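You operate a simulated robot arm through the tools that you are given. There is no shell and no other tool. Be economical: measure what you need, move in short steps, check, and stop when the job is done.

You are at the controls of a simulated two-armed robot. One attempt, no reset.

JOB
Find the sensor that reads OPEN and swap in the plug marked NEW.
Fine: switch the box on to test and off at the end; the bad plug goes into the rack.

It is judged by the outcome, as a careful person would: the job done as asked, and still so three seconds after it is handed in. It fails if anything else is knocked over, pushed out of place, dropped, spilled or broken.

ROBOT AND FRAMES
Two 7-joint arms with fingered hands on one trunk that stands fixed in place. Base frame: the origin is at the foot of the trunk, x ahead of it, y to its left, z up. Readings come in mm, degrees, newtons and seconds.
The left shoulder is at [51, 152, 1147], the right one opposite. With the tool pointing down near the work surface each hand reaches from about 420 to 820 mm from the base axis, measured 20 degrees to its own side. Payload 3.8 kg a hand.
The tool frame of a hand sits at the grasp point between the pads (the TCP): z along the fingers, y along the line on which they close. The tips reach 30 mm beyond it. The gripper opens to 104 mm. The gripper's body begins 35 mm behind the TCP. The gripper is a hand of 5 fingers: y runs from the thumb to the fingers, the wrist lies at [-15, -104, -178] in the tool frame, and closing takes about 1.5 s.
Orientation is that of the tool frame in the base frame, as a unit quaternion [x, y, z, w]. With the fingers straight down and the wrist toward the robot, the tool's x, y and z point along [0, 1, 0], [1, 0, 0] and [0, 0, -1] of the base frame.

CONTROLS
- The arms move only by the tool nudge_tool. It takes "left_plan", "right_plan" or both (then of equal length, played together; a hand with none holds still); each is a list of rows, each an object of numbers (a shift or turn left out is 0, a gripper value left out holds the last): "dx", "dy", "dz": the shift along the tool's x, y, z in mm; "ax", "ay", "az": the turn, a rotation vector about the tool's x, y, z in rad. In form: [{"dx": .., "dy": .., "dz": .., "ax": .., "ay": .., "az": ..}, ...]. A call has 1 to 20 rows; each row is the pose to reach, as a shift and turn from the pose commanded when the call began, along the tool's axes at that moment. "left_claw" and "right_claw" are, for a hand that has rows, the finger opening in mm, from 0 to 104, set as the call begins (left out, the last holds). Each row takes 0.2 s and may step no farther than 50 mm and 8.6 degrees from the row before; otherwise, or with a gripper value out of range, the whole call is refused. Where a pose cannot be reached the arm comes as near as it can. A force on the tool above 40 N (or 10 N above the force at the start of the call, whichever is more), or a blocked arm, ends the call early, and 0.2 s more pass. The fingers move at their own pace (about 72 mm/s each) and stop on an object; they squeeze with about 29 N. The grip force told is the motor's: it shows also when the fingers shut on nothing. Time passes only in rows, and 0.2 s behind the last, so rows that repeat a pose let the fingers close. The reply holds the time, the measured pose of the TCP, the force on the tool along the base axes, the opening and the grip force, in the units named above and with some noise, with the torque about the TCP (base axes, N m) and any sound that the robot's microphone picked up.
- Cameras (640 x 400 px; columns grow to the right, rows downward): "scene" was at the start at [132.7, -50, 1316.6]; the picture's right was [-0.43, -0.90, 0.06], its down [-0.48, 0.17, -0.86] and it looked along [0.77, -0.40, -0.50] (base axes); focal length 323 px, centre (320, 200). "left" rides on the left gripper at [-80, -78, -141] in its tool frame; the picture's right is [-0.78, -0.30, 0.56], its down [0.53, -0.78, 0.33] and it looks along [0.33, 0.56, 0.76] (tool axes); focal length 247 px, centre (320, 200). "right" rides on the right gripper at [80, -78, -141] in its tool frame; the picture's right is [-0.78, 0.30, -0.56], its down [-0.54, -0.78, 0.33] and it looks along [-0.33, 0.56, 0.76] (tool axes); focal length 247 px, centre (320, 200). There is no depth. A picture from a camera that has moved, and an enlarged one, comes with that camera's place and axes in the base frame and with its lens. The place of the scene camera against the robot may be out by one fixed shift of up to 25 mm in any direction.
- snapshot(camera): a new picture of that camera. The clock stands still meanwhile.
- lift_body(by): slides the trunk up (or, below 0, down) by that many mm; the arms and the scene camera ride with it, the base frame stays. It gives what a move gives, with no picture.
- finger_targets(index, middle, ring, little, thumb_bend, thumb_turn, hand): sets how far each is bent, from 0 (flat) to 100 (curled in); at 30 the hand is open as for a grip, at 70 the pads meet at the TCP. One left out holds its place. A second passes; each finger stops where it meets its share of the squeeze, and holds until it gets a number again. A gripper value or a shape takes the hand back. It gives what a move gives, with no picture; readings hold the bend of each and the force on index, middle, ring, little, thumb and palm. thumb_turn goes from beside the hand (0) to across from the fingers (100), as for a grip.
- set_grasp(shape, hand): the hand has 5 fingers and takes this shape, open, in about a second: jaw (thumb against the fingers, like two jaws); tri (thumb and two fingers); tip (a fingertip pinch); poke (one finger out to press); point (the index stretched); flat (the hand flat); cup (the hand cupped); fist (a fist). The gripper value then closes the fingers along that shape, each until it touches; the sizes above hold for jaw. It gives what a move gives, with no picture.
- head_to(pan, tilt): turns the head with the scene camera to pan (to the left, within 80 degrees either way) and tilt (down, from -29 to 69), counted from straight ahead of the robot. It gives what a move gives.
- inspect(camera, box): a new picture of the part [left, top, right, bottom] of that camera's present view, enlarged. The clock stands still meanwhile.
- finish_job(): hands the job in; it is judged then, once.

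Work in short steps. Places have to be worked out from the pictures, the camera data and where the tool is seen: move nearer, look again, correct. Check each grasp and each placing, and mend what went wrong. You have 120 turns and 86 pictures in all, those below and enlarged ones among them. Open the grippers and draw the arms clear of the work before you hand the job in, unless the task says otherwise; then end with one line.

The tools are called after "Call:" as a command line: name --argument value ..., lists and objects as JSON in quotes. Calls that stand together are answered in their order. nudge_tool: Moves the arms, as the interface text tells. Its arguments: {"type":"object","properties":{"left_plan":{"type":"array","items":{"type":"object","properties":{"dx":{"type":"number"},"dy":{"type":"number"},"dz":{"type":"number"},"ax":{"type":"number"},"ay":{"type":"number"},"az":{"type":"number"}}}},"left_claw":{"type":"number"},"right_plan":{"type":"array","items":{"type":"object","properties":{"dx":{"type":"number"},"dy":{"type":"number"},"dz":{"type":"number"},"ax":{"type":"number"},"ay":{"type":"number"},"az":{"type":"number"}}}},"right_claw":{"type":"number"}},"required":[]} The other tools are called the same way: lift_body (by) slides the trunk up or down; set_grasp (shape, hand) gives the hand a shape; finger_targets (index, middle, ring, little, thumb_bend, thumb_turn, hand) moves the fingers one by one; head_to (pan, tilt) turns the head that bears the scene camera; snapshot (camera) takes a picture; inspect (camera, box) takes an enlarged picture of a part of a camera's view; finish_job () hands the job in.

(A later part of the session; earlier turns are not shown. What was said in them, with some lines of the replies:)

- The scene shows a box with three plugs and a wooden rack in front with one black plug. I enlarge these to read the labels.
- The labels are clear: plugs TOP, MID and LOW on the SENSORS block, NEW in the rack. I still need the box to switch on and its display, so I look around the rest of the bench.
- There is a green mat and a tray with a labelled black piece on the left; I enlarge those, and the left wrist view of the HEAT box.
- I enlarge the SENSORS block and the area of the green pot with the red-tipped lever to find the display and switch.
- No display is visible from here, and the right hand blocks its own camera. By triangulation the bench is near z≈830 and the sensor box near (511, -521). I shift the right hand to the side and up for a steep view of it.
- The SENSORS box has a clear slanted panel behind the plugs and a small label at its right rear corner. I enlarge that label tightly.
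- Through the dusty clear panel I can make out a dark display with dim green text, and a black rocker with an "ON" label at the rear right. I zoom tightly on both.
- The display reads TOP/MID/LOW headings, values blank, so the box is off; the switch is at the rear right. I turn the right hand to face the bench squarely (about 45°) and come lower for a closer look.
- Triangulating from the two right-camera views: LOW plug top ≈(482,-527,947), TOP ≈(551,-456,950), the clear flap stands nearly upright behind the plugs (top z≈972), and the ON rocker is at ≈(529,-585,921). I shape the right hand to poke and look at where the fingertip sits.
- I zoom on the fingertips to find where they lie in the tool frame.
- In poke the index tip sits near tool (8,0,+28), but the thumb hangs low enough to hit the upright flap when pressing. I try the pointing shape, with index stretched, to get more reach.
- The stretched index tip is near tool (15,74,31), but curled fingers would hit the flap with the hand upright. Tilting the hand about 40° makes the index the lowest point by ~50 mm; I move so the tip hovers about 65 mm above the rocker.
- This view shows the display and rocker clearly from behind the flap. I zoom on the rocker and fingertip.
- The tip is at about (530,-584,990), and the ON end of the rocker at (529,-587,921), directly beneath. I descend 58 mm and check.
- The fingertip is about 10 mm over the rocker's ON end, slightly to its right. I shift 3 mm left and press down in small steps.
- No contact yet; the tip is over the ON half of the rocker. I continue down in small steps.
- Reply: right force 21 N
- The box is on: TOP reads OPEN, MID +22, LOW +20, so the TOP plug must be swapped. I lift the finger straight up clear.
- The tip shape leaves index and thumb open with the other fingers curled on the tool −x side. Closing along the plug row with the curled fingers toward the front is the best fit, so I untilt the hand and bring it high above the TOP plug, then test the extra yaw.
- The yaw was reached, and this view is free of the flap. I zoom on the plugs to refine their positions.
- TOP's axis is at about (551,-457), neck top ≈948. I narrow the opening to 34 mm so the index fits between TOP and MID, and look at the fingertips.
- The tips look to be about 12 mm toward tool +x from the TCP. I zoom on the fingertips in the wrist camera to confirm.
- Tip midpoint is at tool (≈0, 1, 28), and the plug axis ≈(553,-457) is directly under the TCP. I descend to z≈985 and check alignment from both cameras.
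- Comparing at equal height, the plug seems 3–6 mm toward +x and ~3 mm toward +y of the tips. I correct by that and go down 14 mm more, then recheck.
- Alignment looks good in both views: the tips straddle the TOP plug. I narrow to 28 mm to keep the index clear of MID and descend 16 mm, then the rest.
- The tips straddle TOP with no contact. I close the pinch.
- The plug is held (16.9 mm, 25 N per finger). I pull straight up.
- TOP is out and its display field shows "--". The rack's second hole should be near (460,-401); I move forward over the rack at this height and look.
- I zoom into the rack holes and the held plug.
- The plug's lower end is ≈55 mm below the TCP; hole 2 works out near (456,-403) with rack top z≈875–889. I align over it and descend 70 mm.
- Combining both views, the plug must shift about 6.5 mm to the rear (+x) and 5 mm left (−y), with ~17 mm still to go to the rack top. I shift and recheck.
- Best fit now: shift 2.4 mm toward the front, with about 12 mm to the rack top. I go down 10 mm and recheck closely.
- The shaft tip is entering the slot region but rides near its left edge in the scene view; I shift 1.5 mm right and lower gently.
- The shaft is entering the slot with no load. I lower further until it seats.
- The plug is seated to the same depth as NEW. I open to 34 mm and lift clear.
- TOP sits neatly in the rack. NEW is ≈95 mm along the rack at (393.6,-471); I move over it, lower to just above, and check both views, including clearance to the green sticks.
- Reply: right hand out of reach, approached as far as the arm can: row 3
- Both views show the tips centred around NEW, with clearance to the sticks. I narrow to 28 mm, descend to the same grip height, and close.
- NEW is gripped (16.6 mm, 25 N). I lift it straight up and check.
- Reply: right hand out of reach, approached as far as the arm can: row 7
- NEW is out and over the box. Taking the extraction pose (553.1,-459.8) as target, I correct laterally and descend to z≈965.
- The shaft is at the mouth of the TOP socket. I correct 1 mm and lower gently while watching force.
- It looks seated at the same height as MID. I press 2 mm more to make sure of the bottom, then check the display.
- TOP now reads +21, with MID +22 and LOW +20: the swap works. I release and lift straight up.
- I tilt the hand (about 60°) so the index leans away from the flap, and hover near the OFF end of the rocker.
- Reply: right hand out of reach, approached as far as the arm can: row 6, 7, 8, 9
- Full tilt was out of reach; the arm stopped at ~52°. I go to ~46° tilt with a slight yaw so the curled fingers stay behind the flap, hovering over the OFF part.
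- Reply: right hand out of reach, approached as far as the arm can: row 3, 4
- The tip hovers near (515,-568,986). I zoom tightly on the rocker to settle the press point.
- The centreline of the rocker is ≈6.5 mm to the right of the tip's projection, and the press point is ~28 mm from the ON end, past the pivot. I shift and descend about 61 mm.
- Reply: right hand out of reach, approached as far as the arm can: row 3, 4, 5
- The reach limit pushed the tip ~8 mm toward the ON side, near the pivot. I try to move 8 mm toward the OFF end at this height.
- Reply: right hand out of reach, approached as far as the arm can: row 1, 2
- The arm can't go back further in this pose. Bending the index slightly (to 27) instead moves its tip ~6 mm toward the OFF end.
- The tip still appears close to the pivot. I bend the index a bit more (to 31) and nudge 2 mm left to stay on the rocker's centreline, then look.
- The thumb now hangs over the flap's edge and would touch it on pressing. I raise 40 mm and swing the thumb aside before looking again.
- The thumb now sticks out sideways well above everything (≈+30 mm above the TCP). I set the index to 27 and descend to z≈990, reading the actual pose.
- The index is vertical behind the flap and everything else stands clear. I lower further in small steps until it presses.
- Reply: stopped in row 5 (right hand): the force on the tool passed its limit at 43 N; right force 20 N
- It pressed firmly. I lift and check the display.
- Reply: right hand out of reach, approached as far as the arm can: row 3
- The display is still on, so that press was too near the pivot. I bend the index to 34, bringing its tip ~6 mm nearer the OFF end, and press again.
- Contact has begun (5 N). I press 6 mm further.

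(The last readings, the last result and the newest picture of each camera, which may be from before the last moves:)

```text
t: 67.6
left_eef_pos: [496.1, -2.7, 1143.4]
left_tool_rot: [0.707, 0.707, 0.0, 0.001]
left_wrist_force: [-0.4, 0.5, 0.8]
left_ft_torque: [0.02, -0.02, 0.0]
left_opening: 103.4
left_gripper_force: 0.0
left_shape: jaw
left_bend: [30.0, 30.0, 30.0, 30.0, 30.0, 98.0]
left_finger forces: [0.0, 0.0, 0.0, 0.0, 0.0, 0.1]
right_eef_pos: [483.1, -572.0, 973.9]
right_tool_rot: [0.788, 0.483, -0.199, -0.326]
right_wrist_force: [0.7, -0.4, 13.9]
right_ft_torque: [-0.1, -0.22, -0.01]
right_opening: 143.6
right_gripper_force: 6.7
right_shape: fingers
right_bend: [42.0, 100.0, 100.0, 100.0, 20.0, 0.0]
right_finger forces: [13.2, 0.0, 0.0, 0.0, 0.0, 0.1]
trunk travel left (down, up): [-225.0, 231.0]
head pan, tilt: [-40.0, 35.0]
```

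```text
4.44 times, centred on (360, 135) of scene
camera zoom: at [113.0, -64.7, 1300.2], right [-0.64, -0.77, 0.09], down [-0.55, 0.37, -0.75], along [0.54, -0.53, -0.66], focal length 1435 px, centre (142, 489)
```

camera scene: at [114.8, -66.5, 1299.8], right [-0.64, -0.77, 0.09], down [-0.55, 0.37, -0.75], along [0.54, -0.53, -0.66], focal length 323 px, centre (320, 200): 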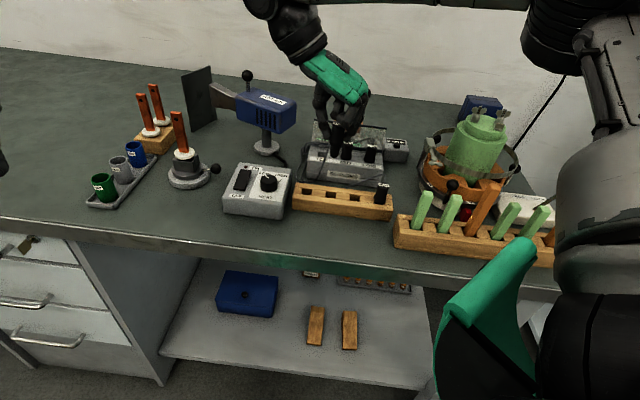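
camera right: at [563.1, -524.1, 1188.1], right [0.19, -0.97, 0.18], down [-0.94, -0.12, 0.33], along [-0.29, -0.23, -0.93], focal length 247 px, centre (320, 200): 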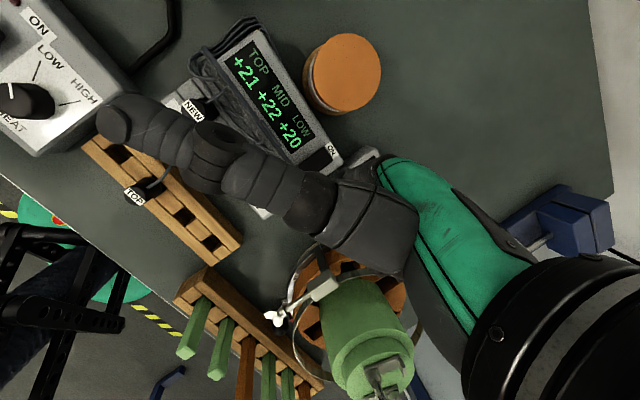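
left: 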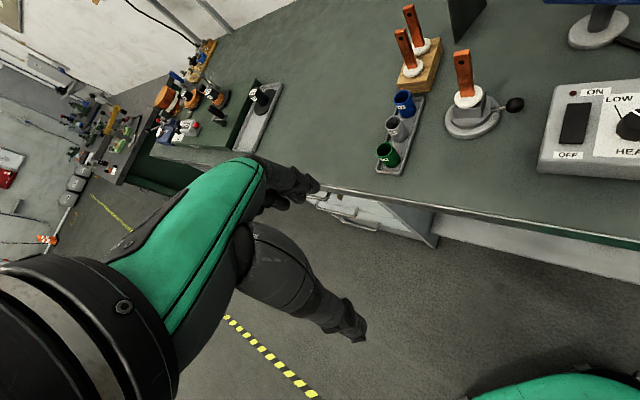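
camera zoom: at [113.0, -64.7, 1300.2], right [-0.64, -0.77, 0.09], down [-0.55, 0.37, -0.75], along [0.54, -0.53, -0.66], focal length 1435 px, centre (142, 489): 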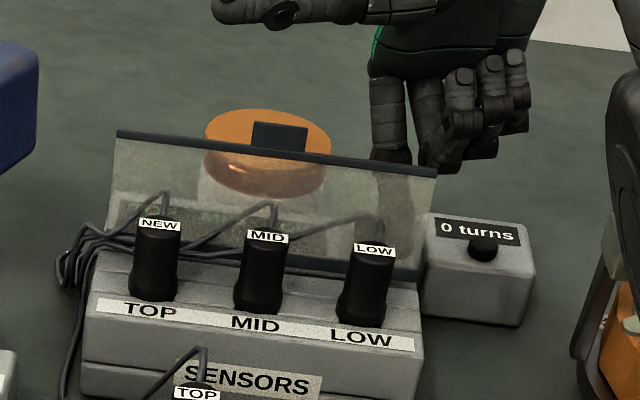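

The bright readings are gone: the box is off. I lift straight up and away.

Call:
nudge_tool --right_plan '[{"dy": -8, "dz": -8}, {"dy": -25, "dz": -24}, {"dy": -50, "dz": -49}, {"dy": -72, "dz": -70}, {"dy": -90, "dz": -87}]'

Call:
set_grasp --hand "right" --shape "jaw"

Call:
inspect --camera "right" --box '[170, 20, 410, 250]'

```text
t: 68.8
left_eef_pos: [496.4, -4.6, 1142.7]
left_tool_rot: [0.707, 0.707, 0.0, 0.0]
left_wrist_force: [0.4, -0.5, 0.4]
left_ft_torque: [-0.01, 0.01, 0.01]
left_opening: 103.5
left_gripper_force: 0.1
left_shape: jaw
left_bend: [30.0, 30.0, 30.0, 30.0, 30.0, 98.0]
left_finger forces: [0.1, 0.0, 0.1, 0.0, 0.1, 0.0]
right_eef_pos: [475.6, -569.0, 1098.2]
right_tool_rot: [0.787, 0.484, -0.2, -0.327]
right_wrist_force: [0.6, 0.7, -0.3]
right_ft_torque: [-0.03, -0.01, 0.01]
right_opening: 147.0
right_gripper_force: 0.2
right_shape: fingers
right_bend: [34.0, 100.0, 100.0, 100.0, 20.0, 0.0]
right_finger forces: [0.0, 0.0, 0.0, 0.1, 0.1, 0.0]
right hand out of reach, approached as far as the arm can: row 5
trunk travel left (down, up): [-225.0, 231.0]
head pan, tilt: [-40.0, 35.0]
```

```text
t: 69.7
left_eef_pos: [497.9, -5.7, 1140.6]
left_tool_rot: [0.707, 0.707, -0.001, -0.001]
left_wrist_force: [0.0, -0.4, 0.2]
left_ft_torque: [0.0, 0.01, 0.0]
left_opening: 103.7
left_gripper_force: 0.0
left_shape: jaw
left_bend: [30.0, 30.0, 30.0, 30.0, 30.0, 98.0]
left_finger forces: [0.0, 0.0, 0.0, 0.0, 0.0, 0.1]
right_eef_pos: [476.8, -570.5, 1097.1]
right_tool_rot: [0.786, 0.484, -0.201, -0.328]
right_wrist_force: [0.7, -0.5, 0.4]
right_ft_torque: [0.04, 0.0, -0.01]
right_opening: 104.1
right_gripper_force: 0.1
right_shape: jaw
right_bend: [30.0, 30.0, 30.0, 30.0, 30.0, 97.0]
right_finger forces: [0.0, 0.0, 0.0, 0.0, 0.0, 0.1]
trunk travel left (down, up): [-225.0, 231.0]
head pan, tilt: [-40.0, 35.0]
```

```text
1.74 times, centred on (290, 135) of right
camera zoom: at [553.2, -517.8, 1250.8], right [0.19, -0.96, 0.18], down [-0.94, -0.12, 0.32], along [-0.28, -0.23, -0.93], focal length 430 px, centre (372, 313)
```

zoom: 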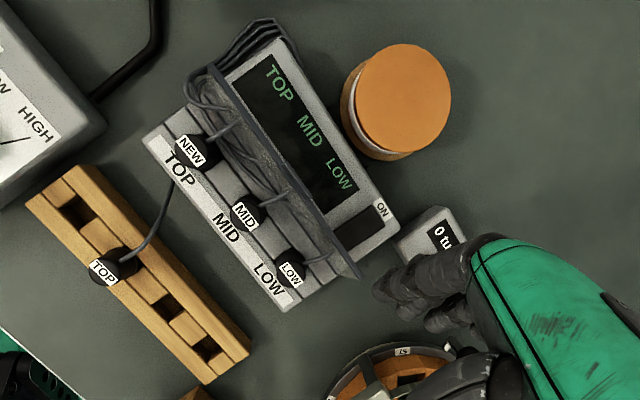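

The view confirms it: display off, NEW in TOP, the bad plug in the rack, flap and neighbours undisturbed. I draw the right arm up and back clear of the work.

Call:
nudge_tool --right_plan '[{"dy": -28, "dz": -10, "ax": -0.1}, {"dy": -50, "dz": 2, "ax": -0.22}, {"dy": -70, "dz": 15, "ax": -0.34}, {"dy": -90, "dz": 30, "ax": -0.46}, {"dy": -98, "dz": 44, "ax": -0.58}]'

Call:
snapshot --camera "scene"

```text
t: 70.9
left_eef_pos: [497.4, -6.0, 1141.9]
left_tool_rot: [0.706, 0.708, 0.0, 0.0]
left_wrist_force: [1.2, -0.7, 0.3]
left_ft_torque: [-0.05, -0.01, -0.03]
left_opening: 103.4
left_gripper_force: 0.1
left_shape: jaw
left_bend: [30.0, 30.0, 30.0, 30.0, 30.0, 98.0]
left_finger forces: [0.0, 0.1, 0.0, 0.0, 0.1, 0.0]
right_eef_pos: [491.6, -625.5, 1226.1]
right_tool_rot: [0.842, 0.52, -0.075, -0.124]
right_wrist_force: [0.5, 0.5, 0.4]
right_ft_torque: [0.01, 0.0, -0.03]
right_opening: 103.8
right_gripper_force: 0.1
right_shape: jaw
right_bend: [30.0, 30.0, 30.0, 30.0, 30.0, 97.0]
right_finger forces: [0.0, 0.0, 0.0, 0.0, 0.1, 0.1]
right hand out of reach, approached as far as the arm can: row 1, 2, 3, 4, 5
trunk travel left (down, up): [-225.0, 231.0]
head pan, tilt: [-40.0, 35.0]
```

```text
1 pictures are left
camera scene: at [114.2, -66.7, 1299.8], right [-0.64, -0.77, 0.09], down [-0.55, 0.37, -0.75], along [0.54, -0.53, -0.66], focal length 323 px, centre (320, 200)
```

scene: 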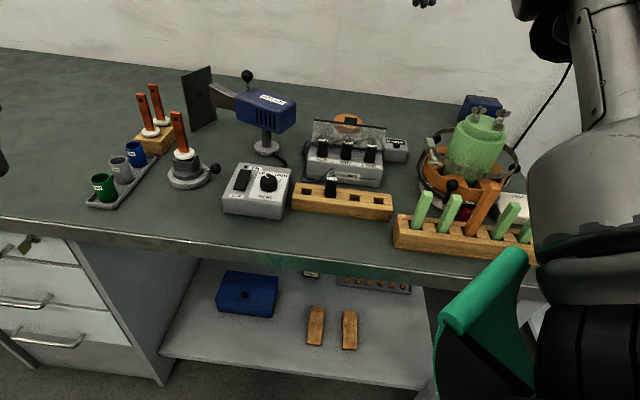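

The hand is open and high above the bench (z≈1226) and nothing else has moved. I hand the job in.

Call:
finish_job

```text
The job is handed in.
```

The TOP sensor read OPEN. I put the NEW plug in its place, and it tested at +21. The bad plug is in the rack and the box is switched off.
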